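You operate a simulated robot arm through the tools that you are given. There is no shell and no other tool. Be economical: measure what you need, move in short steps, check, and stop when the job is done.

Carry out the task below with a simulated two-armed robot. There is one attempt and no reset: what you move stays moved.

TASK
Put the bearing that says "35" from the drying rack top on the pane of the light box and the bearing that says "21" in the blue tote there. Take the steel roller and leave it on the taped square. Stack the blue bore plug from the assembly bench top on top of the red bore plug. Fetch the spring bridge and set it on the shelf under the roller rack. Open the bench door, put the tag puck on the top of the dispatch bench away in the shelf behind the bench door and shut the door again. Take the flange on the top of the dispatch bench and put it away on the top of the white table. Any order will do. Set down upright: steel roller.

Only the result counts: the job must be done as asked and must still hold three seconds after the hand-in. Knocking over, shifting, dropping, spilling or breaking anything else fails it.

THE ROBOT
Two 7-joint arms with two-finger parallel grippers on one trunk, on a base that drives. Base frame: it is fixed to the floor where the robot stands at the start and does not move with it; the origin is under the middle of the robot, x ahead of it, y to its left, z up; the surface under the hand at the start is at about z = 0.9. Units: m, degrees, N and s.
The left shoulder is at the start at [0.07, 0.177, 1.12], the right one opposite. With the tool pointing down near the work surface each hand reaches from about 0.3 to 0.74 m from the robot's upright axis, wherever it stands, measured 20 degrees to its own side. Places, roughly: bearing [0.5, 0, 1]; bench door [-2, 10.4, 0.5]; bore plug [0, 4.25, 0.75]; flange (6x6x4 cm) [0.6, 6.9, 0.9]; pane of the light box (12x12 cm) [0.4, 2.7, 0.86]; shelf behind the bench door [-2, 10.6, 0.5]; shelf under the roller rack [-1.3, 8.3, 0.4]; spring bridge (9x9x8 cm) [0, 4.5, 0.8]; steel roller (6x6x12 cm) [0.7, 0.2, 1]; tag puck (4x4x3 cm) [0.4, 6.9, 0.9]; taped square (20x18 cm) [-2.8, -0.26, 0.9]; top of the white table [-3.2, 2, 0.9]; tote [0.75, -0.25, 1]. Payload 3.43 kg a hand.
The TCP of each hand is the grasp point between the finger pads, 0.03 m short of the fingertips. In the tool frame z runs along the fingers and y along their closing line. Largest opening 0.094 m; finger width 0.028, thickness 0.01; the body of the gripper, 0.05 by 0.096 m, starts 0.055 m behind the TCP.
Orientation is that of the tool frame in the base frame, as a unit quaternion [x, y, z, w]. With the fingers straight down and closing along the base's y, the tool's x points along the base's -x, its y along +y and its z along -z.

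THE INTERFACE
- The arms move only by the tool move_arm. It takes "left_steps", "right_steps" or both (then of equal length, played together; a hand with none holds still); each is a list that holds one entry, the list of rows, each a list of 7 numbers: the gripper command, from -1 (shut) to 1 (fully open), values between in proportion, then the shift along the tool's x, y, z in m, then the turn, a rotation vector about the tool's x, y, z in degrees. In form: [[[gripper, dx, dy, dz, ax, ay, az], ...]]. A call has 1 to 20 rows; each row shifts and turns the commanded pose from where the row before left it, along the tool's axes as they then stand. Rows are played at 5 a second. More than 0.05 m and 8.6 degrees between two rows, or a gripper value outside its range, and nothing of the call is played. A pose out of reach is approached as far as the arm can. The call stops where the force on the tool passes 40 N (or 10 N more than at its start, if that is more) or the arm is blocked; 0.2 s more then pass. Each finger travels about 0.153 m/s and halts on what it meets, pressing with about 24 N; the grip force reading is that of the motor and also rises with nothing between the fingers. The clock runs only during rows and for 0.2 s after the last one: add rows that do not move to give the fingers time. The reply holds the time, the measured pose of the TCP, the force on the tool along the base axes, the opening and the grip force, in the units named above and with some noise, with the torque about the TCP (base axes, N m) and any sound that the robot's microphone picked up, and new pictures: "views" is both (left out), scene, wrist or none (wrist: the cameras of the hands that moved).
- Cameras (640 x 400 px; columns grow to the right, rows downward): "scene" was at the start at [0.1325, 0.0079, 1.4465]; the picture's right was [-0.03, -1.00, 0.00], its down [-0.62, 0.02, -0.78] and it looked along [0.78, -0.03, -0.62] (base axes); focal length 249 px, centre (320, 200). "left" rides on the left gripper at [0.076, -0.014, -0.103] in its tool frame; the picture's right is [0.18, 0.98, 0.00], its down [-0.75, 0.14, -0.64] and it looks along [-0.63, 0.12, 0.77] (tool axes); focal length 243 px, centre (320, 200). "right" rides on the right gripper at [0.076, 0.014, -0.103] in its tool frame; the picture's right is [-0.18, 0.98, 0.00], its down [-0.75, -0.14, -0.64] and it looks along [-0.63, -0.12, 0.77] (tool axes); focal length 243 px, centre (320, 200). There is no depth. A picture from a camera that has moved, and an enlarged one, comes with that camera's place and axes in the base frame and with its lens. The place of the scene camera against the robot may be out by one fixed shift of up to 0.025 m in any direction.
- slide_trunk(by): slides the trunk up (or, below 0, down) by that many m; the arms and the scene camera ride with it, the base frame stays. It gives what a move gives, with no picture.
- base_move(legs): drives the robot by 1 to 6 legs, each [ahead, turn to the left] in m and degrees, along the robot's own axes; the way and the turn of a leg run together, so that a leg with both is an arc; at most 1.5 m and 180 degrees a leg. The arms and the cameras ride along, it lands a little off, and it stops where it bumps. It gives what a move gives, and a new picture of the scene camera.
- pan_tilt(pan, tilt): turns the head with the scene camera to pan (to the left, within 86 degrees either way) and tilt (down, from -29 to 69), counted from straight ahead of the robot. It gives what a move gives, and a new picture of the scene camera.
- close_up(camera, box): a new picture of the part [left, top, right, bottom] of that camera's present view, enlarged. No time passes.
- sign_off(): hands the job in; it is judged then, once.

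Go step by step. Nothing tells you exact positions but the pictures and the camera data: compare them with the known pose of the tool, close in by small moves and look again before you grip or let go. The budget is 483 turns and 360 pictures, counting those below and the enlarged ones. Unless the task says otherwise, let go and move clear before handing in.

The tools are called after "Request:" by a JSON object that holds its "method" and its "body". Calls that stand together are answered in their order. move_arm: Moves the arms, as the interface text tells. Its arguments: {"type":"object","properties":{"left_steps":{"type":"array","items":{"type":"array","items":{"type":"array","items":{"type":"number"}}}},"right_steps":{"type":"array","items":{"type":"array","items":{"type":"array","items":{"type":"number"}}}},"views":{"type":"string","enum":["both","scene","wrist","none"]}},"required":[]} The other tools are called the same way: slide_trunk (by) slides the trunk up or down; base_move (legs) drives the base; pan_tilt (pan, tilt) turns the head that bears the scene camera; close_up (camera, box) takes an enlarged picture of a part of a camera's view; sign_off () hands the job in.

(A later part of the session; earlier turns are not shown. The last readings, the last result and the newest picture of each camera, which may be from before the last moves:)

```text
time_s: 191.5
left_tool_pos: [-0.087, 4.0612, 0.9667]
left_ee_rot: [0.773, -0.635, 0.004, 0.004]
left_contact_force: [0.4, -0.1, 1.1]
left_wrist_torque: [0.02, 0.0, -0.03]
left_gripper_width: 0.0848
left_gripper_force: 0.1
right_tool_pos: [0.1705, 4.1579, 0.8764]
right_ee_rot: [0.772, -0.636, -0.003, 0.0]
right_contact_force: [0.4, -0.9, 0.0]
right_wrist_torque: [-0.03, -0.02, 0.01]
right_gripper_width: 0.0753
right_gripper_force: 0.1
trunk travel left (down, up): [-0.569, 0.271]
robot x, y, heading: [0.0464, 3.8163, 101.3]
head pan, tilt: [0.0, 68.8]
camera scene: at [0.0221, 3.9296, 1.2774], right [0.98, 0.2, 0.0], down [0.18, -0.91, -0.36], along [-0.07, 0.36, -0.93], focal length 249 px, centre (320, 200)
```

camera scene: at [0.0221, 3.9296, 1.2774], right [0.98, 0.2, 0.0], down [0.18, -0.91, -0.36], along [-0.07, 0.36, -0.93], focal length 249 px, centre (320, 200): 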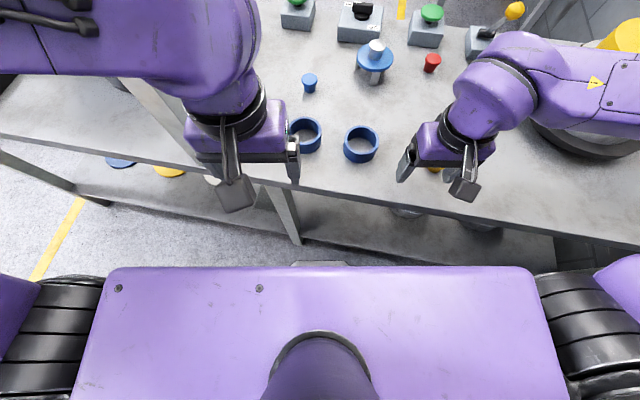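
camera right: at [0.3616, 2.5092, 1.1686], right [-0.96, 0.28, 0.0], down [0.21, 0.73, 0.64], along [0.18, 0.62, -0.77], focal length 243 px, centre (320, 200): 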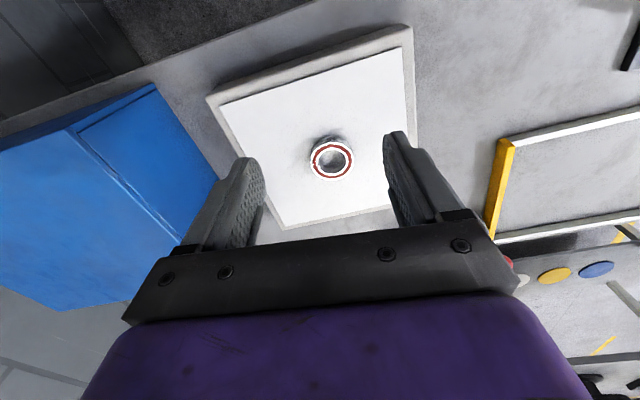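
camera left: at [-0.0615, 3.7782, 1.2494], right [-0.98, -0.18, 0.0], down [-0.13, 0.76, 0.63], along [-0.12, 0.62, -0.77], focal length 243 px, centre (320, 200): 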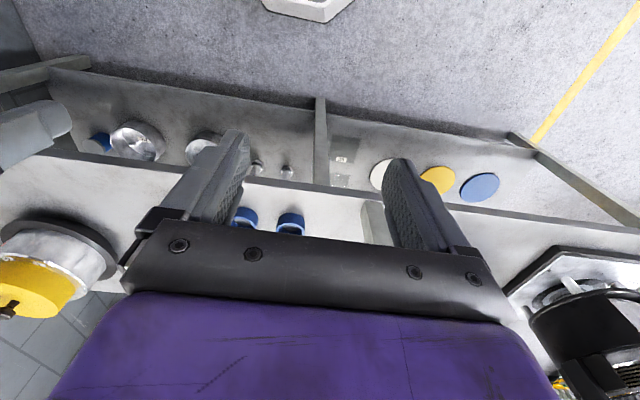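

There's about 10 cm clearance. I'll move 7 cm ahead.

Request:
{"method": "base_move", "body": {"legs": [[0.07, 0]]}}

Request:
{"method": "pan_tilt", "body": {"pan": -15, "tilt": 45}}

```text
time_s: 192.7
left_tool_pos: [-0.0993, 4.1144, 0.9642]
left_ee_rot: [0.772, -0.636, 0.004, 0.005]
left_contact_force: [-0.6, 0.2, 1.1]
left_wrist_torque: [0.02, -0.02, 0.0]
left_gripper_width: 0.0845
left_gripper_force: 0.0
right_tool_pos: [0.161, 4.2108, 0.8779]
right_ee_rot: [0.771, -0.637, -0.002, 0.0]
right_contact_force: [-1.0, -1.2, 0.0]
right_wrist_torque: [0.02, 0.02, 0.01]
right_gripper_width: 0.0752
right_gripper_force: 0.1
trunk travel left (down, up): [-0.569, 0.271]
robot x, y, heading: [0.0338, 3.8677, 101.2]
head pan, tilt: [0.0, 68.8]
stopped in leg 1: the robot was blocked; the commanded pose is now the measured one
camera scene: at [0.0105, 3.9827, 1.2774], right [0.98, 0.19, 0.0], down [0.18, -0.91, -0.36], along [-0.07, 0.36, -0.93], focal length 249 px, centre (320, 200)
```

scene: 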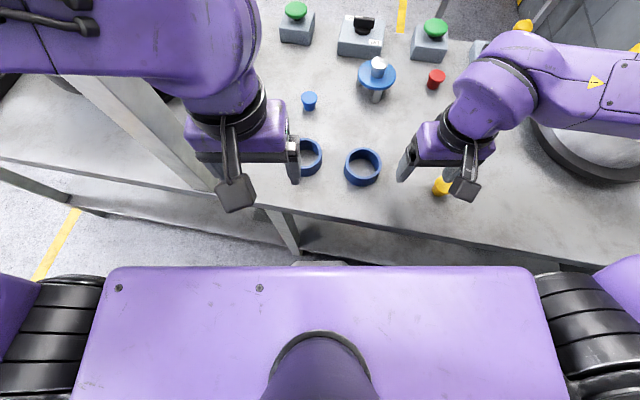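

```text
time_s: 193.5
left_tool_pos: [-0.0985, 4.1146, 0.9647]
left_ee_rot: [0.772, -0.635, 0.004, 0.005]
left_contact_force: [0.3, -0.1, 0.2]
left_wrist_torque: [0.0, -0.01, 0.0]
left_gripper_width: 0.0846
left_gripper_force: 0.1
right_tool_pos: [0.1603, 4.212, 0.8759]
right_ee_rot: [0.771, -0.637, -0.003, 0.0]
right_contact_force: [-0.1, 0.0, 0.7]
right_wrist_torque: [0.02, -0.03, 0.01]
right_gripper_width: 0.0751
right_gripper_force: 0.1
trunk travel left (down, up): [-0.569, 0.271]
robot x, y, heading: [0.0322, 3.8674, 101.2]
head pan, tilt: [-15.0, 45.0]
camera scene: at [0.0266, 4.0096, 1.3061], right [1.0, -0.07, 0.0], down [-0.05, -0.71, -0.71], along [0.05, 0.7, -0.71], focal length 249 px, centre (320, 200)
```

scene: 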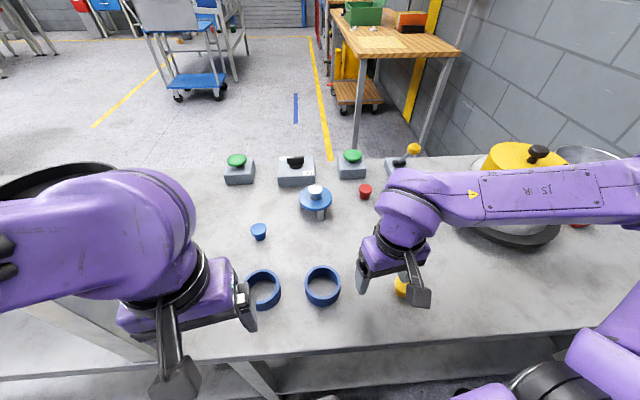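

The base rests against the bench foot, and nothing shifted. I'll move the right hand over toward the blue plug and look with the wrist camera.

Request:
{"method": "move_arm", "body": {"right_steps": [[[0.6, -0.039, 0.029, 0, 0, 0, 0], [0.6, -0.039, 0.029, 0, 0, 0, 0], [0.6, -0.039, 0.029, 0, 0, 0, 0], [0.6, -0.039, 0.029, 0, 0, 0, 0], [0.6, -0.039, 0.029, 0, 0, 0, 0], [0.6, -0.039, 0.029, 0, 0, 0, 0], [0.6, 0, 0.03, 0, 0, 0, 0], [0.6, 0, 0, 0, 0, 0, 0]]], "views": "both"}}

```text
time_s: 195.3
left_tool_pos: [-0.0977, 4.1157, 0.9642]
left_ee_rot: [0.772, -0.636, 0.004, 0.006]
left_contact_force: [0.2, -0.1, 0.3]
left_wrist_torque: [-0.02, -0.01, 0.02]
left_gripper_width: 0.0846
left_gripper_force: 0.1
right_tool_pos: [-0.0828, 4.4061, 0.8764]
right_ee_rot: [0.771, -0.637, -0.002, 0.0]
right_contact_force: [0.6, 0.0, -0.1]
right_wrist_torque: [0.01, -0.01, 0.01]
right_gripper_width: 0.0749
right_gripper_force: 0.1
trunk travel left (down, up): [-0.569, 0.271]
robot x, y, heading: [0.0383, 3.8664, 101.1]
head pan, tilt: [-15.0, 45.0]
camera scene: at [0.0272, 4.0098, 1.3062], right [1.0, -0.07, 0.0], down [-0.05, -0.71, -0.71], along [0.05, 0.71, -0.71], focal length 249 px, centre (320, 200)
camera right: at [-0.0832, 4.3277, 0.9793], right [-1.0, -0.01, 0.0], down [0.0, 0.77, 0.64], along [-0.01, 0.64, -0.77], focal length 243 px, centre (320, 200)
```

scene: 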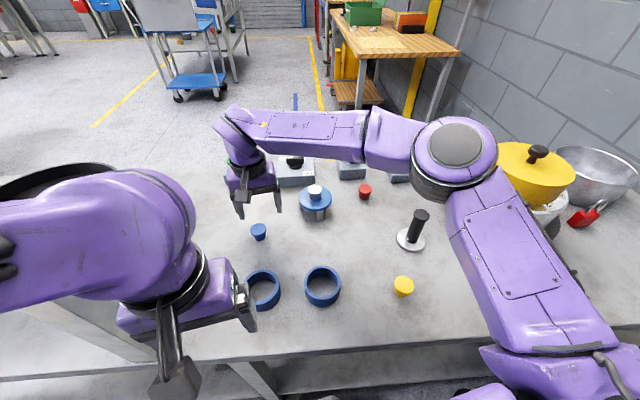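
right: 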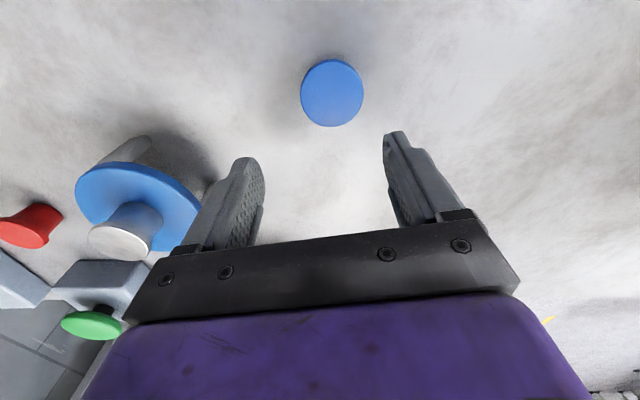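

The plug seems taller/nearer than estimated, so I'll raise the hand and back it up for a second bearing.

Request:
{"method": "move_arm", "body": {"right_steps": [[[0.6, 0.02, 0, -0.045, 0, 0, 0], [0.6, 0.02, 0, -0.035, 0, 0, 0], [0.6, 0, 0, 0, 0, 0, 0]]], "views": "wrist"}}

```text
time_s: 196.1
left_tool_pos: [-0.0985, 4.1155, 0.9645]
left_ee_rot: [0.772, -0.635, 0.005, 0.005]
left_contact_force: [0.4, 0.5, -0.7]
left_wrist_torque: [-0.02, -0.03, -0.01]
left_gripper_width: 0.0846
left_gripper_force: 0.0
right_tool_pos: [-0.0717, 4.3638, 0.9619]
right_ee_rot: [0.771, -0.637, -0.002, 0.001]
right_contact_force: [0.0, 0.3, -0.5]
right_wrist_torque: [0.03, -0.02, 0.01]
right_gripper_width: 0.0754
right_gripper_force: 0.1
trunk travel left (down, up): [-0.569, 0.271]
robot x, y, heading: [0.0361, 3.8702, 101.1]
head pan, tilt: [-15.0, 45.0]
camera right: at [-0.0717, 4.2858, 1.0638], right [-1.0, 0.0, 0.0], down [0.0, 0.77, 0.64], along [-0.01, 0.64, -0.77], focal length 243 px, centre (320, 200)
```

right: 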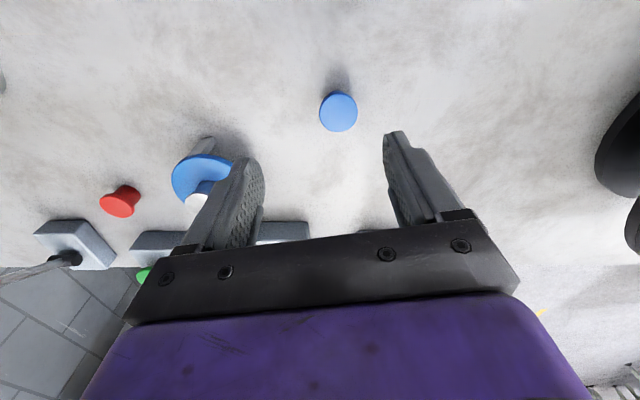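

Consistent now: blue plug top at z≈0.826, centre [-0.092,4.372], about 3.7 cm wide; red at about [0.18,4.484]. I'll lower over the blue plug with a narrower opening.

Request:
{"method": "move_arm", "body": {"right_steps": [[[0.4, -0.0115, 0.018, 0.02, 0, 0, 0], [0.4, 0, 0, 0.04, 0, 0, 0], [0.4, 0, 0, 0.01, 0, 0, 0], [0.4, 0, 0, 0, 0, 0, 0]]], "views": "wrist"}}

```text
time_s: 197.1
left_tool_pos: [-0.1001, 4.1162, 0.9655]
left_ee_rot: [0.772, -0.635, 0.004, 0.005]
left_contact_force: [0.0, 0.8, 1.2]
left_wrist_torque: [0.03, -0.02, 0.02]
left_gripper_width: 0.0845
left_gripper_force: 0.1
right_tool_pos: [-0.0946, 4.3714, 0.8892]
right_ee_rot: [0.771, -0.637, -0.003, 0.0]
right_contact_force: [-0.8, 0.6, 0.1]
right_wrist_torque: [0.0, 0.0, -0.01]
right_gripper_width: 0.0658
right_gripper_force: 0.0
trunk travel left (down, up): [-0.569, 0.271]
robot x, y, heading: [0.0299, 3.871, 101.0]
head pan, tilt: [-15.0, 45.0]
camera right: at [-0.0944, 4.2934, 0.9912], right [-1.0, -0.01, 0.0], down [0.0, 0.77, 0.64], along [-0.01, 0.64, -0.77], focal length 243 px, centre (320, 200)
```

right: 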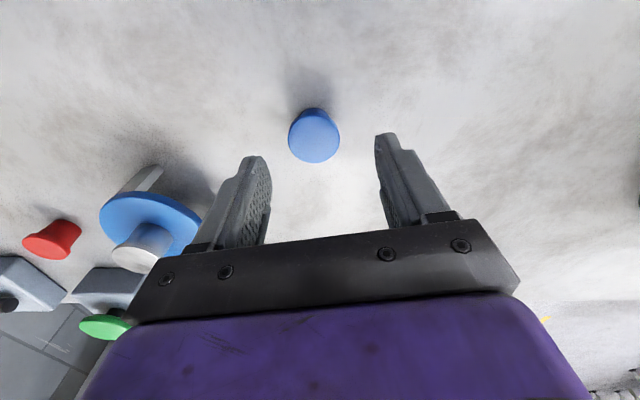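

Request:
{"method": "move_arm", "body": {"right_steps": [[[0.3, 0, -0.003, 0.03, 0, 0, 0], [0.3, 0, 0, 0.018, 0, 0, 0], [0.3, 0, 0, 0.005, 0, 0, 0], [0.3, 0, 0, 0, 0, 0, 0]]], "views": "wrist"}}

```text
time_s: 198.1
left_tool_pos: [-0.0976, 4.1152, 0.9646]
left_ee_rot: [0.772, -0.636, 0.004, 0.005]
left_contact_force: [-0.1, -0.5, -0.5]
left_wrist_torque: [-0.04, 0.01, -0.03]
left_gripper_width: 0.0845
left_gripper_force: 0.1
right_tool_pos: [-0.0932, 4.3723, 0.8341]
right_ee_rot: [0.771, -0.636, -0.002, -0.001]
right_contact_force: [0.8, -0.4, 0.6]
right_wrist_torque: [0.02, -0.03, -0.01]
right_gripper_width: 0.0612
right_gripper_force: 0.1
trunk travel left (down, up): [-0.569, 0.271]
robot x, y, heading: [0.0364, 3.8679, 101.3]
head pan, tilt: [-15.0, 45.0]
camera right: at [-0.0937, 4.2944, 0.9378], right [-1.0, -0.01, 0.0], down [0.0, 0.77, 0.64], along [-0.01, 0.64, -0.77], focal length 243 px, centre (320, 200)
```

right: 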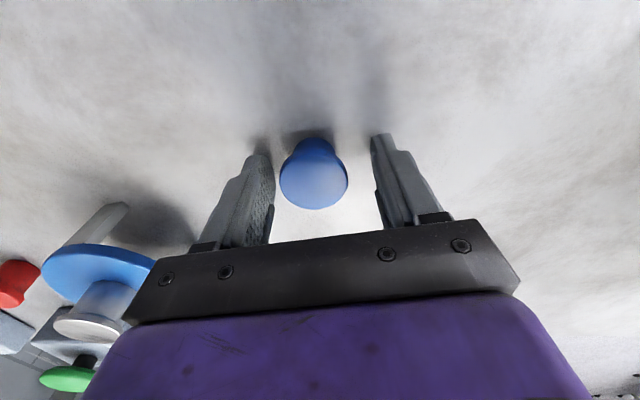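

Request:
{"method": "move_arm", "body": {"right_steps": [[[-1, 0, 0, 0, 0, 0, 0], [-1, 0, 0, 0, 0, 0, 0], [-1, 0, 0, 0, 0, 0, 0], [-1, 0, 0, -0.03, 0, 0, 0], [-1, 0, 0, -0.04, 0, 0, 0], [-1, 0, 0, -0.03, 0, 0, 0]]], "views": "wrist"}}

```text
time_s: 199.5
left_tool_pos: [-0.0984, 4.1134, 0.9653]
left_ee_rot: [0.772, -0.636, 0.004, 0.004]
left_contact_force: [-0.5, 0.2, 0.6]
left_wrist_torque: [0.03, 0.01, 0.02]
left_gripper_width: 0.0849
left_gripper_force: 0.1
right_tool_pos: [-0.0934, 4.37, 0.936]
right_ee_rot: [0.771, -0.637, -0.002, 0.001]
right_contact_force: [0.2, 0.7, -0.3]
right_wrist_torque: [0.03, 0.02, 0.03]
right_gripper_width: 0.036
right_gripper_force: 23.8
trunk travel left (down, up): [-0.569, 0.271]
robot x, y, heading: [0.0374, 3.8676, 101.4]
head pan, tilt: [-15.0, 45.0]
camera right: at [-0.0939, 4.2924, 1.0392], right [-1.0, -0.01, 0.0], down [0.0, 0.77, 0.64], along [-0.01, 0.64, -0.77], focal length 243 px, centre (320, 200)
```

right: 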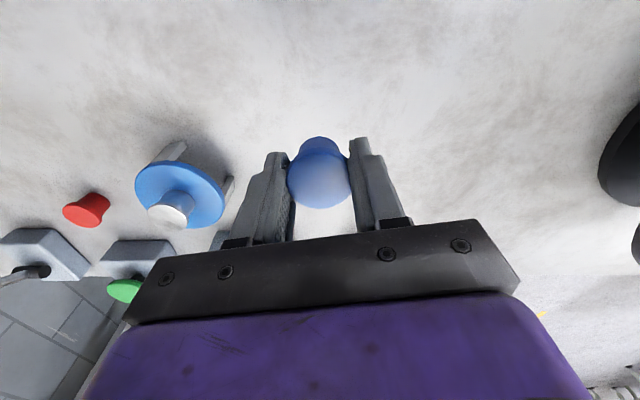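

The blue plug is held. I'll raise it over and carry it toward the red plug, stopping slightly short to measure.

Request:
{"method": "move_arm", "body": {"right_steps": [[[-1, 0.03, 0, -0.03, 0, 0, 0], [-1, 0, -0.048, 0, 0, 0, 0], [-1, 0, -0.048, 0, 0, 0, 0], [-1, 0, -0.048, 0, 0, 0, 0], [-1, 0, -0.048, 0, 0, 0, 0], [-1, 0, -0.048, 0, 0, 0, 0], [-1, -0.02, -0.043, 0, 0, 0, 0], [-1, 0, 0, 0, 0, 0, 0]]], "views": "both"}}

```text
time_s: 201.3
left_tool_pos: [-0.0978, 4.1144, 0.9649]
left_ee_rot: [0.772, -0.635, 0.004, 0.005]
left_contact_force: [0.0, -1.0, 0.0]
left_wrist_torque: [0.02, 0.01, 0.01]
left_gripper_width: 0.0847
left_gripper_force: 0.1
right_tool_pos: [0.1594, 4.3949, 0.9627]
right_ee_rot: [0.771, -0.636, -0.002, 0.0]
right_contact_force: [0.5, -0.1, 0.7]
right_wrist_torque: [0.0, -0.01, -0.03]
right_gripper_width: 0.0359
right_gripper_force: 23.8
right hand out of reach, approached as far as the arm can: row 7
trunk travel left (down, up): [-0.569, 0.271]
robot x, y, heading: [0.0317, 3.8623, 101.2]
head pan, tilt: [-15.0, 45.0]
camera scene: at [0.027, 4.0091, 1.3063], right [1.0, -0.07, 0.0], down [-0.05, -0.71, -0.71], along [0.05, 0.71, -0.71], focal length 249 px, centre (320, 200)
camera right: at [0.1587, 4.3169, 1.0661], right [-1.0, -0.01, 0.0], down [0.0, 0.77, 0.64], along [-0.01, 0.64, -0.77], focal length 243 px, centre (320, 200)
```

scene: 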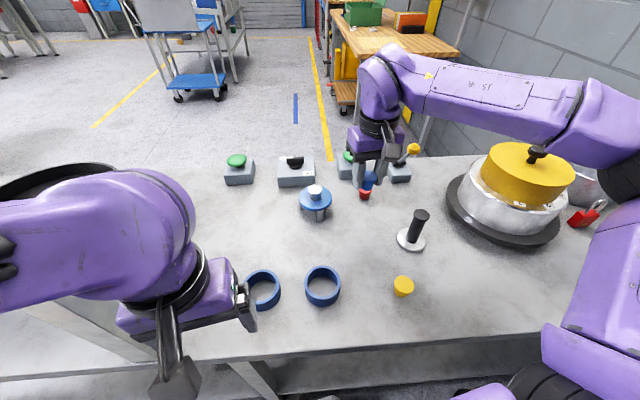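
right: 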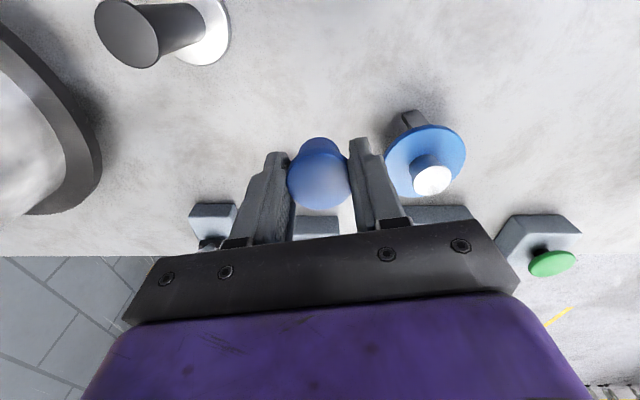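

I'm reaching too high relative to the shoulder again. I'll raise the trunk 10 cm and lower the hand, then move forward.

Request:
{"method": "slide_trunk", "body": {"by": 0.1}}

Request:
{"method": "move_arm", "body": {"right_steps": [[[-1, 0, 0, 0.04, 0, 0, 0], [-1, 0, 0, 0.05, 0, 0, 0], [-1, -0.03, 0.01, 0.02, 0, 0, 0], [-1, -0.02, 0, 0, 0, 0, 0], [-1, 0, 0, 0, 0, 0, 0]]], "views": "both"}}

```text
time_s: 202.7
left_tool_pos: [-0.0982, 4.115, 1.0656]
left_ee_rot: [0.771, -0.637, 0.004, 0.004]
left_contact_force: [0.0, 0.0, 0.3]
left_wrist_torque: [0.02, 0.01, 0.03]
left_gripper_width: 0.0846
left_gripper_force: 0.1
right_tool_pos: [0.1586, 4.3963, 1.0637]
right_ee_rot: [0.771, -0.637, -0.001, 0.001]
right_contact_force: [0.5, -1.2, -0.3]
right_wrist_torque: [-0.02, 0.0, -0.02]
right_gripper_width: 0.0359
right_gripper_force: 24.0
trunk travel left (down, up): [-0.669, 0.171]
robot x, y, heading: [0.0359, 3.8698, 101.3]
head pan, tilt: [-15.0, 45.0]
```

```text
time_s: 203.9
left_tool_pos: [-0.0976, 4.1139, 1.065]
left_ee_rot: [0.772, -0.636, 0.005, 0.004]
left_contact_force: [-0.7, -0.2, -0.4]
left_wrist_torque: [-0.01, -0.02, 0.03]
left_gripper_width: 0.0846
left_gripper_force: 0.0
right_tool_pos: [0.1382, 4.4432, 0.9556]
right_ee_rot: [0.771, -0.637, -0.003, 0.0]
right_contact_force: [0.2, 0.7, -0.1]
right_wrist_torque: [0.02, 0.02, -0.04]
right_gripper_width: 0.036
right_gripper_force: 24.1
trunk travel left (down, up): [-0.669, 0.171]
robot x, y, heading: [0.0345, 3.8686, 101.1]
head pan, tilt: [-15.0, 45.0]
camera scene: at [0.0272, 4.009, 1.4063], right [1.0, -0.07, 0.0], down [-0.05, -0.71, -0.71], along [0.05, 0.71, -0.71], focal length 249 px, centre (320, 200)
camera right: at [0.1394, 4.3649, 1.0579], right [-1.0, 0.0, 0.0], down [0.0, 0.76, 0.64], along [-0.01, 0.64, -0.76], focal length 243 px, centre (320, 200)
```

scene: 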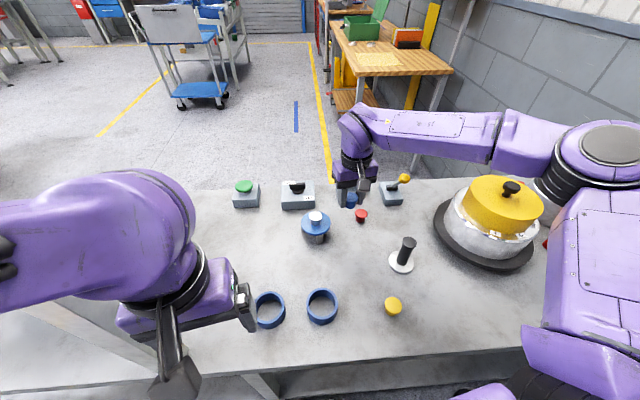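
right: 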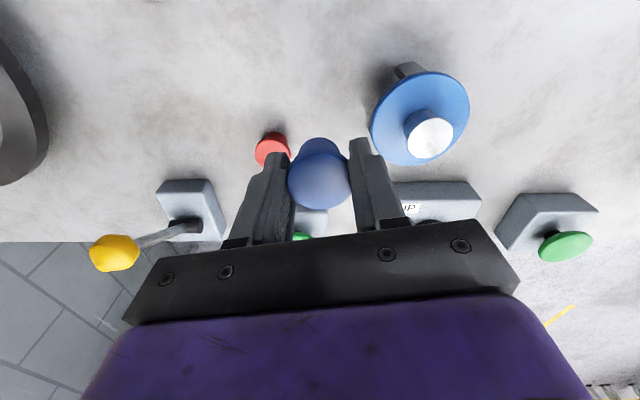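

Red plug is near [0.186,4.488]. I'll move over it, staying 7 cm above.

Request:
{"method": "move_arm", "body": {"right_steps": [[[-1, -0.012, -0.019, 0.01, 0, 0, 0], [-1, -0.012, -0.018, 0.01, 0, 0, 0], [-1, -0.011, -0.018, 0.005, 0, 0, 0], [-1, 0, 0, 0, 0, 0, 0]]], "views": "both"}}

Request:
{"method": "close_up", "body": {"camera": "right", "box": [240, 80, 400, 220]}}

```text
time_s: 204.9
left_tool_pos: [-0.0975, 4.1148, 1.0654]
left_ee_rot: [0.771, -0.636, 0.004, 0.005]
left_contact_force: [-0.5, 0.8, -0.2]
left_wrist_torque: [0.0, 0.0, 0.01]
left_gripper_width: 0.0847
left_gripper_force: 0.1
right_tool_pos: [0.1711, 4.4752, 0.9344]
right_ee_rot: [0.771, -0.637, -0.003, -0.001]
right_contact_force: [-0.3, -1.0, -0.5]
right_wrist_torque: [0.05, 0.03, 0.02]
right_gripper_width: 0.0361
right_gripper_force: 23.8
right hand out of reach, approached as far as the arm can: row 3
trunk travel left (down, up): [-0.669, 0.171]
robot x, y, heading: [0.0326, 3.8727, 101.2]
head pan, tilt: [-15.0, 45.0]
camera scene: at [0.0271, 4.0096, 1.4062], right [1.0, -0.07, 0.0], down [-0.05, -0.71, -0.71], along [0.05, 0.71, -0.71], focal length 249 px, centre (320, 200)
camera right: at [0.1709, 4.3967, 1.0372], right [-1.0, -0.01, 0.0], down [0.0, 0.77, 0.64], along [-0.01, 0.64, -0.77], focal length 243 px, centre (320, 200)
```

scene: 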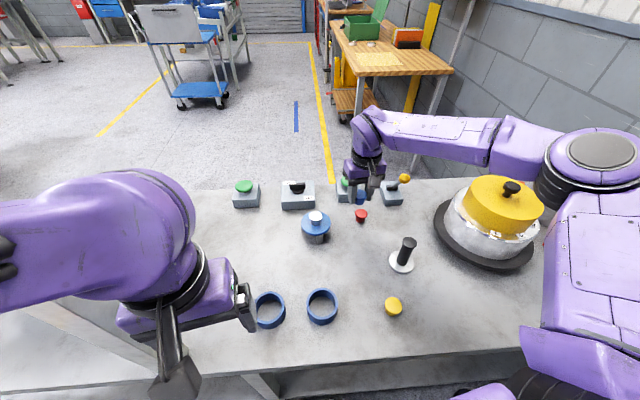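
right: 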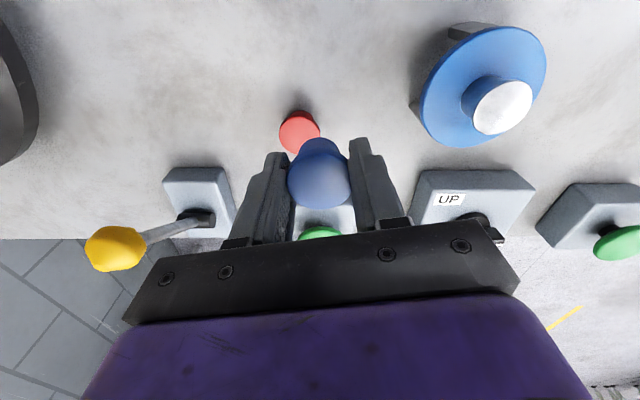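

```text
2.86 times, centred on (320, 150) of right
camera zoom: at [0.1709, 4.3967, 1.0372], right [-1.0, -0.01, 0.0], down [0.0, 0.77, 0.64], along [-0.01, 0.64, -0.77], focal length 693 px, centre (320, 343)
```

zoom: 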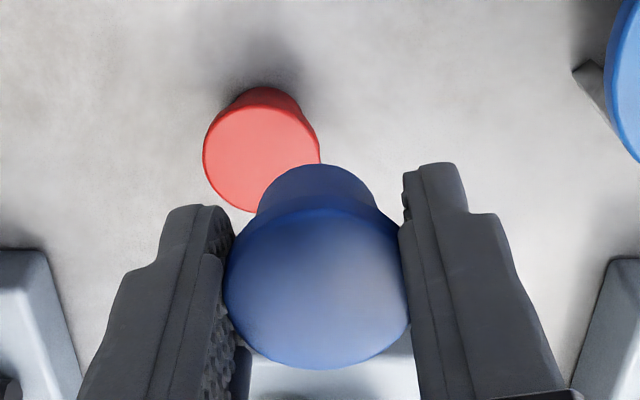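

Red plug centre refined to [0.190,4.493]. I'm just at the reach limit, which improves with a higher shoulder, so I'll raise the trunk another 10 cm and lower the hand.

Request:
{"method": "slide_trunk", "body": {"by": 0.12}}

Request:
{"method": "move_arm", "body": {"right_steps": [[[-1, 0, 0, 0.045, 0, 0, 0], [-1, 0, 0, 0.045, 0, 0, 0], [-1, 0, 0, 0.035, 0, 0, 0], [-1, -0.007, -0.011, 0, 0, 0, 0], [-1, -0.007, -0.011, 0, 0, 0, 0], [-1, 0, 0, 0, 0, 0, 0]]], "views": "wrist"}}

```text
time_s: 206.4
left_tool_pos: [-0.0988, 4.1151, 1.1851]
left_ee_rot: [0.772, -0.635, 0.004, 0.004]
left_contact_force: [0.2, -0.5, -0.2]
left_wrist_torque: [-0.01, 0.02, -0.01]
left_gripper_width: 0.0844
left_gripper_force: 0.0
right_tool_pos: [0.1707, 4.4752, 1.0536]
right_ee_rot: [0.771, -0.637, -0.002, 0.0]
right_contact_force: [-0.3, -0.3, 0.2]
right_wrist_torque: [0.0, 0.01, 0.0]
right_gripper_width: 0.0361
right_gripper_force: 24.2
trunk travel left (down, up): [-0.789, 0.051]
robot x, y, heading: [0.0365, 3.8684, 101.0]
head pan, tilt: [-15.0, 45.0]
```

```text
time_s: 207.8
left_tool_pos: [-0.0982, 4.1151, 1.1855]
left_ee_rot: [0.771, -0.636, 0.003, 0.005]
left_contact_force: [-0.8, 0.6, 0.3]
left_wrist_torque: [-0.01, 0.01, 0.01]
left_gripper_width: 0.0845
left_gripper_force: 0.1
right_tool_pos: [0.1889, 4.4935, 0.929]
right_ee_rot: [0.771, -0.637, -0.003, 0.001]
right_contact_force: [0.6, -0.4, -0.4]
right_wrist_torque: [-0.02, -0.02, -0.01]
right_gripper_width: 0.0363
right_gripper_force: 24.4
trunk travel left (down, up): [-0.789, 0.051]
robot x, y, heading: [0.0342, 3.8675, 101.3]
head pan, tilt: [-15.0, 45.0]
camera right: at [0.19, 4.4146, 1.0314], right [-1.0, -0.01, 0.0], down [0.0, 0.77, 0.64], along [-0.01, 0.64, -0.77], focal length 243 px, centre (320, 200)
```

right: 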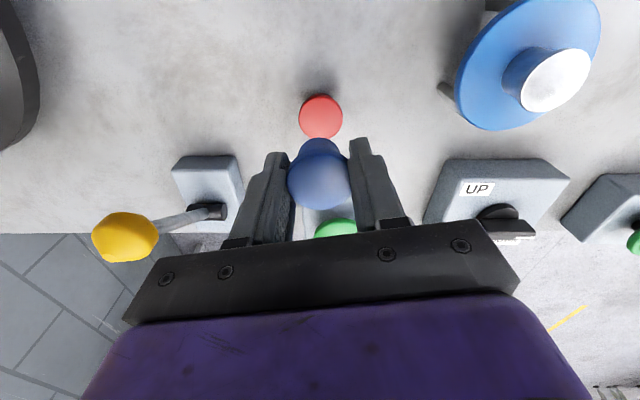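

Well centred above the red plug. I'll lower to just above it.

Request:
{"method": "move_arm", "body": {"right_steps": [[[-1, 0, 0, 0.02, 0, 0, 0], [-1, 0, 0, 0.02, 0, 0, 0], [-1, 0, 0, 0.01, 0, 0, 0], [-1, 0, 0, 0, 0, 0, 0]]], "views": "wrist"}}

Request:
{"method": "close_up", "body": {"camera": "right", "box": [240, 90, 400, 230]}}

Request:
{"method": "close_up", "body": {"camera": "scene", "box": [300, 160, 440, 280]}}

```text
time_s: 208.8
left_tool_pos: [-0.0995, 4.1149, 1.1848]
left_ee_rot: [0.772, -0.636, 0.004, 0.005]
left_contact_force: [0.0, -0.3, -0.4]
left_wrist_torque: [0.0, 0.03, 0.01]
left_gripper_width: 0.0846
left_gripper_force: 0.0
right_tool_pos: [0.1896, 4.4935, 0.8796]
right_ee_rot: [0.771, -0.637, -0.003, 0.0]
right_contact_force: [-0.2, -0.1, 0.6]
right_wrist_torque: [-0.01, 0.02, 0.01]
right_gripper_width: 0.0361
right_gripper_force: 23.6
trunk travel left (down, up): [-0.789, 0.051]
robot x, y, heading: [0.0308, 3.8667, 101.3]
head pan, tilt: [-15.0, 45.0]
camera right: at [0.1893, 4.4154, 0.9824], right [-1.0, -0.01, 0.0], down [0.0, 0.77, 0.64], along [-0.01, 0.64, -0.77], focal length 243 px, centre (320, 200)
```

right: 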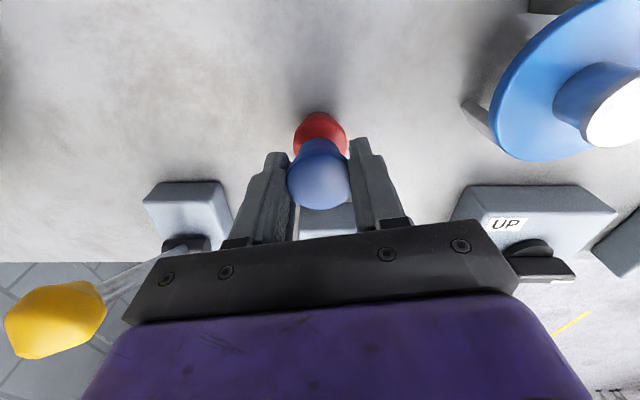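

```text
2.86 times, centred on (320, 160) of right
camera zoom: at [0.1893, 4.4154, 0.9824], right [-1.0, -0.01, 0.0], down [0.0, 0.77, 0.64], along [-0.01, 0.64, -0.77], focal length 693 px, centre (320, 314)
```

zoom: 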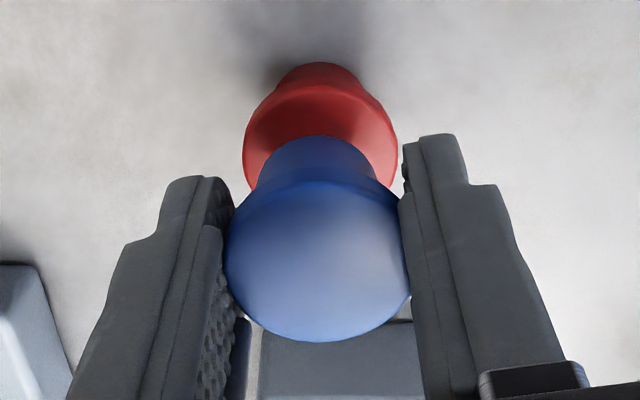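

```text
3.33 times, centred on (370, 220) of scene
camera zoom: at [0.0268, 4.0095, 1.5262], right [1.0, -0.07, 0.0], down [-0.05, -0.71, -0.71], along [0.05, 0.71, -0.71], focal length 830 px, centre (153, 133)
```

zoom: 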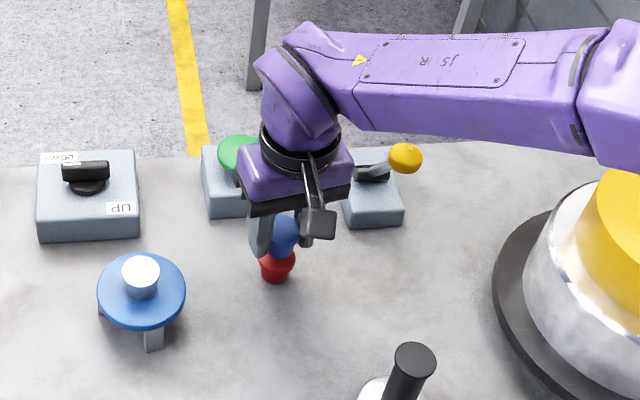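

Aligned. I'll lower in small steps until contact.

Request:
{"method": "move_arm", "body": {"right_steps": [[[-1, 0, 0, 0.003, 0, 0, 0], [-1, 0, 0, 0.003, 0, 0, 0], [-1, 0, 0, 0, 0, 0, 0]]], "views": "none"}}

```text
time_s: 209.6
left_tool_pos: [-0.0979, 4.1154, 1.185]
left_ee_rot: [0.772, -0.636, 0.004, 0.005]
left_contact_force: [-0.5, 0.5, -0.1]
left_wrist_torque: [0.02, 0.02, 0.03]
left_gripper_width: 0.0849
left_gripper_force: 0.1
right_tool_pos: [0.1879, 4.4928, 0.8735]
right_ee_rot: [0.77, -0.637, -0.002, 0.0]
right_contact_force: [0.6, -0.6, -1.6]
right_wrist_torque: [-0.02, -0.01, 0.0]
right_gripper_width: 0.0361
right_gripper_force: 24.3
trunk travel left (down, up): [-0.789, 0.051]
robot x, y, heading: [0.034, 3.869, 101.0]
head pan, tilt: [-15.0, 45.0]
```

Request:
{"method": "move_arm", "body": {"right_steps": [[[-1, 0, 0, 0.002, 0, 0, 0], [-1, 0, 0, 0.002, 0, 0, 0], [-1, 0, 0, 0, 0, 0, 0]]], "views": "none"}}

```text
time_s: 210.4
left_tool_pos: [-0.0994, 4.1145, 1.1859]
left_ee_rot: [0.772, -0.636, 0.004, 0.005]
left_contact_force: [-0.3, -0.6, -0.2]
left_wrist_torque: [0.0, -0.02, -0.03]
left_gripper_width: 0.0846
left_gripper_force: 0.1
right_tool_pos: [0.1887, 4.4929, 0.8687]
right_ee_rot: [0.771, -0.637, -0.002, 0.0]
right_contact_force: [0.1, 0.0, -0.6]
right_wrist_torque: [0.0, 0.02, 0.0]
right_gripper_width: 0.0361
right_gripper_force: 23.7
trunk travel left (down, up): [-0.789, 0.051]
robot x, y, heading: [0.0343, 3.8641, 101.0]
head pan, tilt: [-15.0, 45.0]
```

Request:
{"method": "move_arm", "body": {"right_steps": [[[-1, 0, 0, 0.002, 0, 0, 0], [-1, 0, 0, 0.0015, 0, 0, 0], [-1, 0, 0, 0, 0, 0, 0]]], "views": "wrist"}}

Request:
{"method": "close_up", "body": {"camera": "right", "box": [240, 90, 400, 230]}}

```text
time_s: 211.2
left_tool_pos: [-0.0992, 4.1154, 1.1858]
left_ee_rot: [0.771, -0.637, 0.004, 0.004]
left_contact_force: [0.2, -0.3, 0.4]
left_wrist_torque: [0.0, 0.01, 0.01]
left_gripper_width: 0.0847
left_gripper_force: 0.1
right_tool_pos: [0.1897, 4.4943, 0.8666]
right_ee_rot: [0.771, -0.637, -0.002, 0.0]
right_contact_force: [-0.1, -0.4, -0.2]
right_wrist_torque: [-0.03, 0.02, 0.0]
right_gripper_width: 0.0359
right_gripper_force: 23.7
trunk travel left (down, up): [-0.789, 0.051]
robot x, y, heading: [0.0354, 3.8657, 100.9]
head pan, tilt: [-15.0, 45.0]
camera right: at [0.1891, 4.4152, 0.9691], right [-1.0, -0.01, 0.0], down [0.0, 0.77, 0.64], along [-0.01, 0.64, -0.77], focal length 243 px, centre (320, 200)
```

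right: 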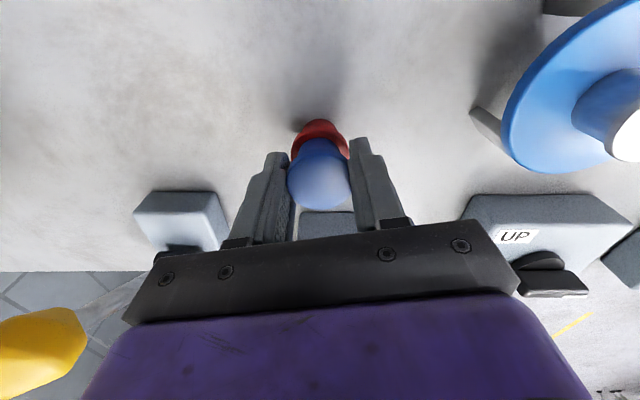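

```text
2.86 times, centred on (320, 160) of right
camera zoom: at [0.1891, 4.4152, 0.9691], right [-1.0, -0.01, 0.0], down [0.0, 0.77, 0.64], along [-0.01, 0.64, -0.77], focal length 693 px, centre (320, 314)
```

zoom: 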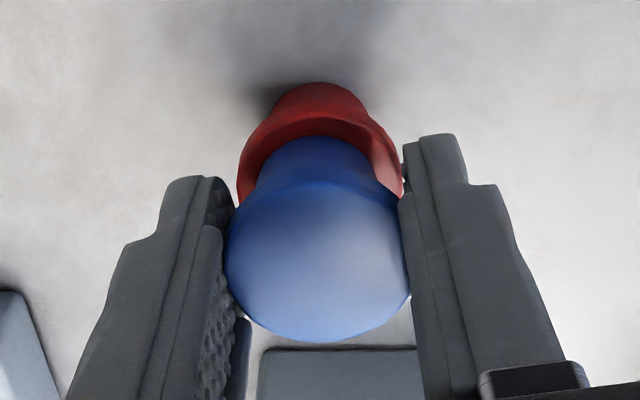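

Request:
{"method": "move_arm", "body": {"right_steps": [[[-1, 0, 0, 0.002, 0, 0, 0], [-1, 0, 0, 0.001, 0, 0, 0], [-1, 0, 0, 0, 0, 0, 0]]], "views": "none"}}

```text
time_s: 212.0
left_tool_pos: [-0.0995, 4.1136, 1.185]
left_ee_rot: [0.771, -0.637, 0.004, 0.004]
left_contact_force: [-0.1, 0.7, -0.1]
left_wrist_torque: [0.0, -0.01, -0.03]
left_gripper_width: 0.0844
left_gripper_force: 0.0
right_tool_pos: [0.1883, 4.493, 0.866]
right_ee_rot: [0.772, -0.636, -0.003, 0.0]
right_contact_force: [1.0, 0.0, 8.7]
right_wrist_torque: [-0.01, 0.03, -0.01]
right_gripper_width: 0.036
right_gripper_force: 24.0
trunk travel left (down, up): [-0.789, 0.051]
robot x, y, heading: [0.0355, 3.8705, 101.2]
head pan, tilt: [-15.0, 45.0]
```

Contact at 9 N. I'll open gently and rise.

Request:
{"method": "move_arm", "body": {"right_steps": [[[-0.1, 0, 0, 0, 0, 0, 0], [0.2, 0, 0, 0, 0, 0, 0], [0.2, 0, 0, 0, 0, 0, 0], [0.2, 0, 0, -0.015, 0, 0, 0], [0.2, 0, 0, -0.03, 0, 0, 0], [0.2, 0, 0, -0.04, 0, 0, 0], [0.2, 0, 0, 0, 0, 0, 0]]], "views": "both"}}

Request:
{"method": "close_up", "body": {"camera": "scene", "box": [300, 160, 440, 280]}}

```text
time_s: 213.6
left_tool_pos: [-0.0992, 4.1151, 1.1847]
left_ee_rot: [0.772, -0.635, 0.004, 0.005]
left_contact_force: [0.0, 0.7, -1.0]
left_wrist_torque: [-0.05, -0.01, 0.02]
left_gripper_width: 0.0845
left_gripper_force: 0.0
right_tool_pos: [0.1894, 4.4934, 0.9478]
right_ee_rot: [0.771, -0.637, -0.002, 0.0]
right_contact_force: [0.2, 0.4, 0.1]
right_wrist_torque: [0.04, 0.01, 0.01]
right_gripper_width: 0.0562
right_gripper_force: 0.2
trunk travel left (down, up): [-0.789, 0.051]
robot x, y, heading: [0.0307, 3.8671, 101.3]
head pan, tilt: [-15.0, 45.0]
camera scene: at [0.0267, 4.0099, 1.5262], right [1.0, -0.07, 0.0], down [-0.05, -0.71, -0.71], along [0.05, 0.71, -0.71], focal length 249 px, centre (320, 200)
camera right: at [0.1898, 4.4157, 1.0507], right [-1.0, 0.0, 0.0], down [0.0, 0.77, 0.64], along [-0.01, 0.64, -0.77], focal length 243 px, centre (320, 200)
```

scene: 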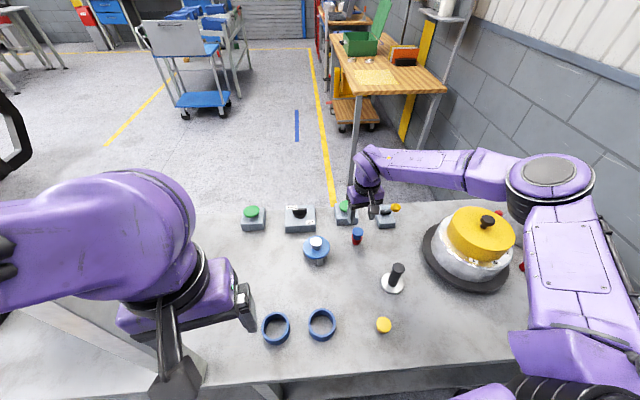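
right: 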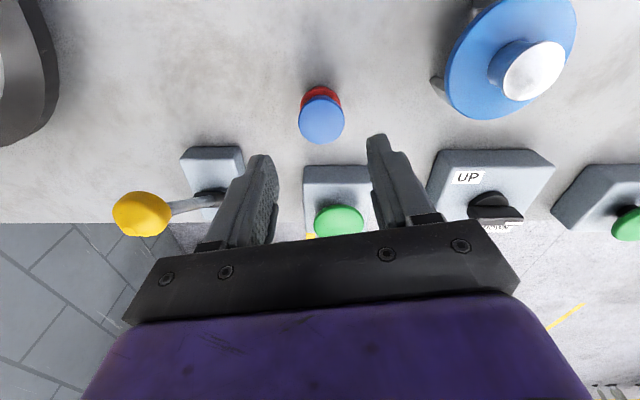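

```text
3.33 times, centred on (370, 220) of scene
camera zoom: at [0.0267, 4.0099, 1.5262], right [1.0, -0.07, 0.0], down [-0.05, -0.71, -0.71], along [0.05, 0.71, -0.71], focal length 830 px, centre (153, 133)
```

zoom: 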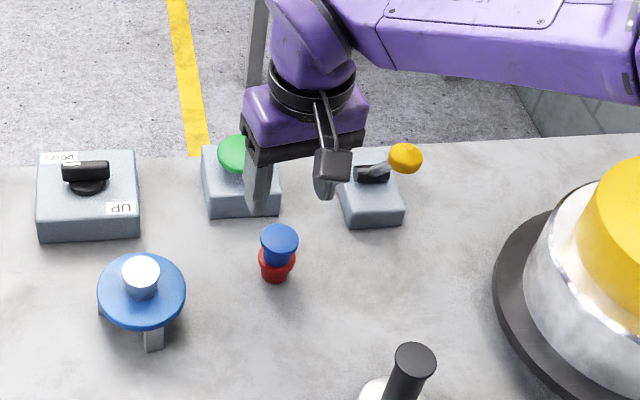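

The blue plug stands on the red one. Next is the spring bridge: its knob top is near [0.048,4.453,0.87]. I'll move the hand over it for a measuring view.

Request:
{"method": "move_arm", "body": {"right_steps": [[[0.3, 0.03, 0, -0.02, 0, 0, 0], [0.3, 0.025, 0.039, 0, 0, 0, 0], [0.3, 0, 0.039, 0, 0, 0, 0], [0.3, 0, 0.039, 0, 0, 0, 0], [0.3, 0, 0.037, 0, 0, 0, 0], [0.3, 0, 0, 0, 0, 0, 0]]], "views": "wrist"}}

Request:
{"method": "close_up", "body": {"camera": "right", "box": [220, 40, 440, 220]}}

```text
time_s: 215.0
left_tool_pos: [-0.0984, 4.1159, 1.1845]
left_ee_rot: [0.772, -0.636, 0.003, 0.004]
left_contact_force: [0.0, -0.2, 0.6]
left_wrist_torque: [-0.01, 0.01, 0.01]
left_gripper_width: 0.0844
left_gripper_force: 0.1
right_tool_pos: [0.0485, 4.4105, 0.967]
right_ee_rot: [0.77, -0.638, -0.003, 0.001]
right_contact_force: [-0.3, 0.4, -0.3]
right_wrist_torque: [0.01, 0.02, 0.0]
right_gripper_width: 0.0611
right_gripper_force: 0.0
trunk travel left (down, up): [-0.789, 0.051]
robot x, y, heading: [0.0362, 3.869, 101.3]
head pan, tilt: [-15.0, 45.0]
camera right: at [0.0475, 4.3329, 1.0697], right [-1.0, 0.0, 0.0], down [0.0, 0.77, 0.64], along [-0.01, 0.64, -0.77], focal length 243 px, centre (320, 200)
```

right: 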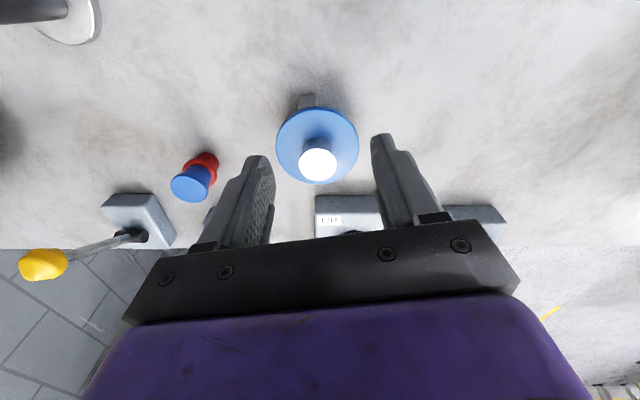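

```text
2.22 times, centred on (330, 130) of right
camera zoom: at [0.0475, 4.3329, 1.0697], right [-1.0, 0.0, 0.0], down [0.0, 0.77, 0.64], along [-0.01, 0.64, -0.77], focal length 539 px, centre (298, 356)
```

zoom: 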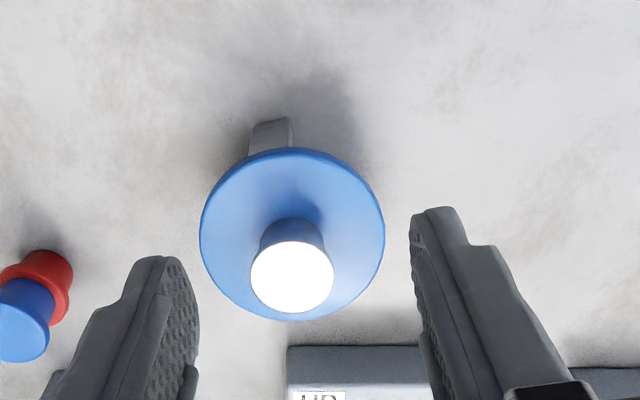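

Knob is 3.6 cm wide, centred [0.050,4.456]; the disc top is at z≈0.83. I'll lower onto the knob and grip it.

Request:
{"method": "move_arm", "body": {"right_steps": [[[0.3, -0.022, -0.005, 0.02, 0, 0, 0], [0.3, -0.022, -0.0055, 0.02, 0, 0, 0], [0.3, 0, 0, 0.03, 0, 0, 0], [0.3, 0, 0, 0.015, 0, 0, 0], [0.3, 0, 0, 0.01, 0, 0, 0], [0.3, 0, 0, 0, 0, 0, 0]]], "views": "wrist"}}

```text
time_s: 216.4
left_tool_pos: [-0.0983, 4.1104, 1.1864]
left_ee_rot: [0.772, -0.636, 0.002, 0.004]
left_contact_force: [-1.1, 0.1, 0.2]
left_wrist_torque: [0.02, 0.03, 0.0]
left_gripper_width: 0.0846
left_gripper_force: 0.1
right_tool_pos: [0.0486, 4.4549, 0.8782]
right_ee_rot: [0.77, -0.638, -0.006, -0.003]
right_contact_force: [1.1, 6.5, 37.7]
right_wrist_torque: [-0.1, -1.16, 0.11]
right_gripper_width: 0.0621
right_gripper_force: 1.2
trunk travel left (down, up): [-0.789, 0.051]
robot x, y, heading: [0.0363, 3.8702, 101.4]
head pan, tilt: [-15.0, 45.0]
camera right: at [0.0482, 4.3763, 0.9803], right [-1.0, 0.0, 0.01], down [0.0, 0.76, 0.65], along [-0.01, 0.65, -0.76], focal length 243 px, centre (320, 200)
```

right: 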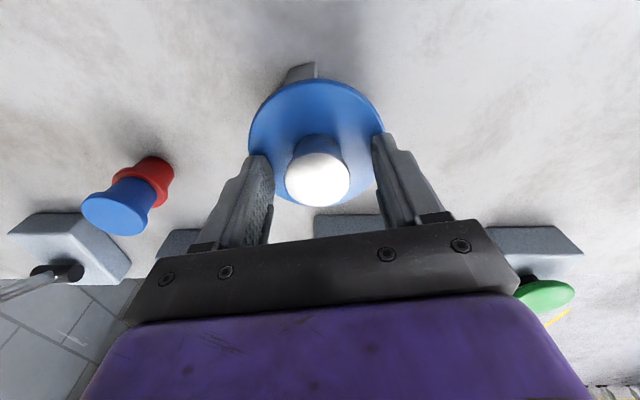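

The fingertips touched the disc. I'll rise 5 mm and close on the knob.

Request:
{"method": "move_arm", "body": {"right_steps": [[[0.3, 0, 0, -0.006, 0, 0, 0], [0.3, 0, 0, 0, 0, 0, 0], [-1, 0, 0, 0, 0, 0, 0], [-1, 0, 0, 0, 0, 0, 0], [-1, 0, 0, 0, 0, 0, 0]]], "views": "wrist"}}

```text
time_s: 217.6
left_tool_pos: [-0.0992, 4.1145, 1.1851]
left_ee_rot: [0.772, -0.636, 0.004, 0.005]
left_contact_force: [0.7, -0.2, -0.4]
left_wrist_torque: [0.0, 0.03, 0.0]
left_gripper_width: 0.0846
left_gripper_force: 0.1
right_tool_pos: [0.0498, 4.4546, 0.8775]
right_ee_rot: [0.771, -0.636, -0.002, 0.001]
right_contact_force: [-0.3, -1.7, 0.8]
right_wrist_torque: [-0.31, -0.07, -0.02]
right_gripper_width: 0.0357
right_gripper_force: 24.0
trunk travel left (down, up): [-0.789, 0.051]
robot x, y, heading: [0.0343, 3.8698, 101.5]
head pan, tilt: [-15.0, 45.0]
camera right: at [0.0489, 4.3767, 0.9812], right [-1.0, 0.0, 0.0], down [0.0, 0.77, 0.64], along [-0.01, 0.64, -0.77], focal length 243 px, centre (320, 200)
```

right: 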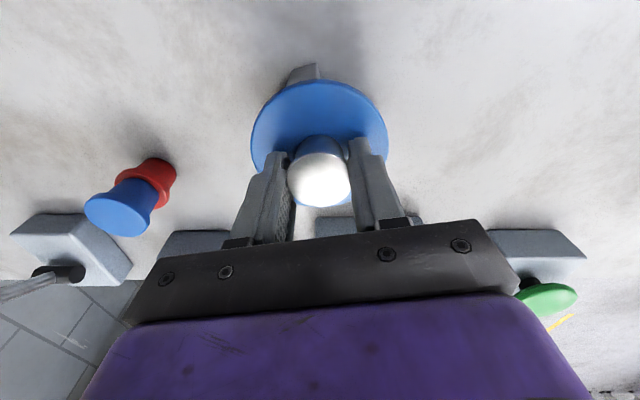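

Request:
{"method": "move_arm", "body": {"right_steps": [[[-1, 0, 0, -0.01, 0, 0, 0], [-1, 0, 0, -0.03, 0, 0, 0], [-1, 0, 0, -0.04, 0, 0, 0], [-1, 0, 0, -0.04, 0, 0, 0], [-1, 0.02, 0, -0.04, 0, 0, 0], [-1, 0.04, 0, 0, 0, 0, 0], [-1, 0, 0, 0, 0, 0, 0]]], "views": "both"}}

```text
time_s: 219.2
left_tool_pos: [-0.0982, 4.1167, 1.1851]
left_ee_rot: [0.773, -0.635, 0.004, 0.004]
left_contact_force: [-0.3, -0.1, -0.6]
left_wrist_torque: [-0.05, -0.03, -0.01]
left_gripper_width: 0.0844
left_gripper_force: 0.0
right_tool_pos: [0.0613, 4.3947, 1.0374]
right_ee_rot: [0.771, -0.637, -0.002, 0.001]
right_contact_force: [0.6, 0.1, -3.6]
right_wrist_torque: [-0.03, 0.0, -0.05]
right_gripper_width: 0.0354
right_gripper_force: 24.2
trunk travel left (down, up): [-0.789, 0.051]
robot x, y, heading: [0.0333, 3.8666, 101.2]
head pan, tilt: [-15.0, 45.0]
camera scene: at [0.0261, 4.0112, 1.5261], right [1.0, -0.07, 0.0], down [-0.05, -0.71, -0.71], along [0.05, 0.7, -0.71], focal length 249 px, centre (320, 200)
camera right: at [0.0615, 4.3176, 1.1415], right [-1.0, 0.0, 0.0], down [0.0, 0.77, 0.64], along [-0.01, 0.64, -0.77], focal length 243 px, centre (320, 200)
```

scene: 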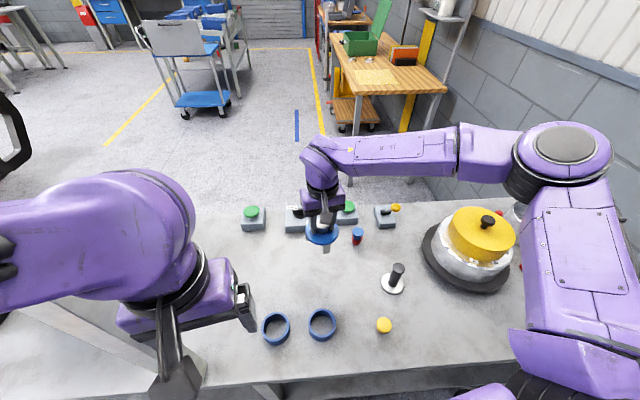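
right: 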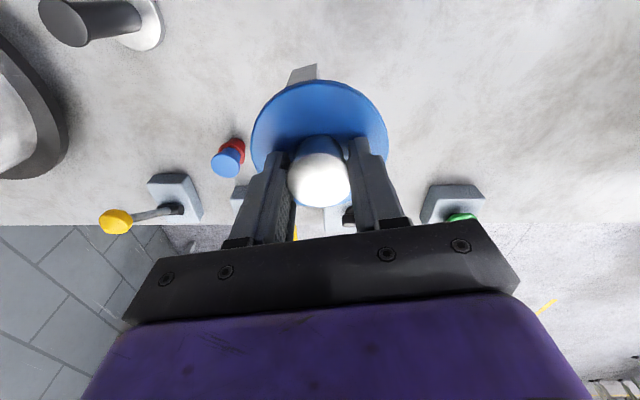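

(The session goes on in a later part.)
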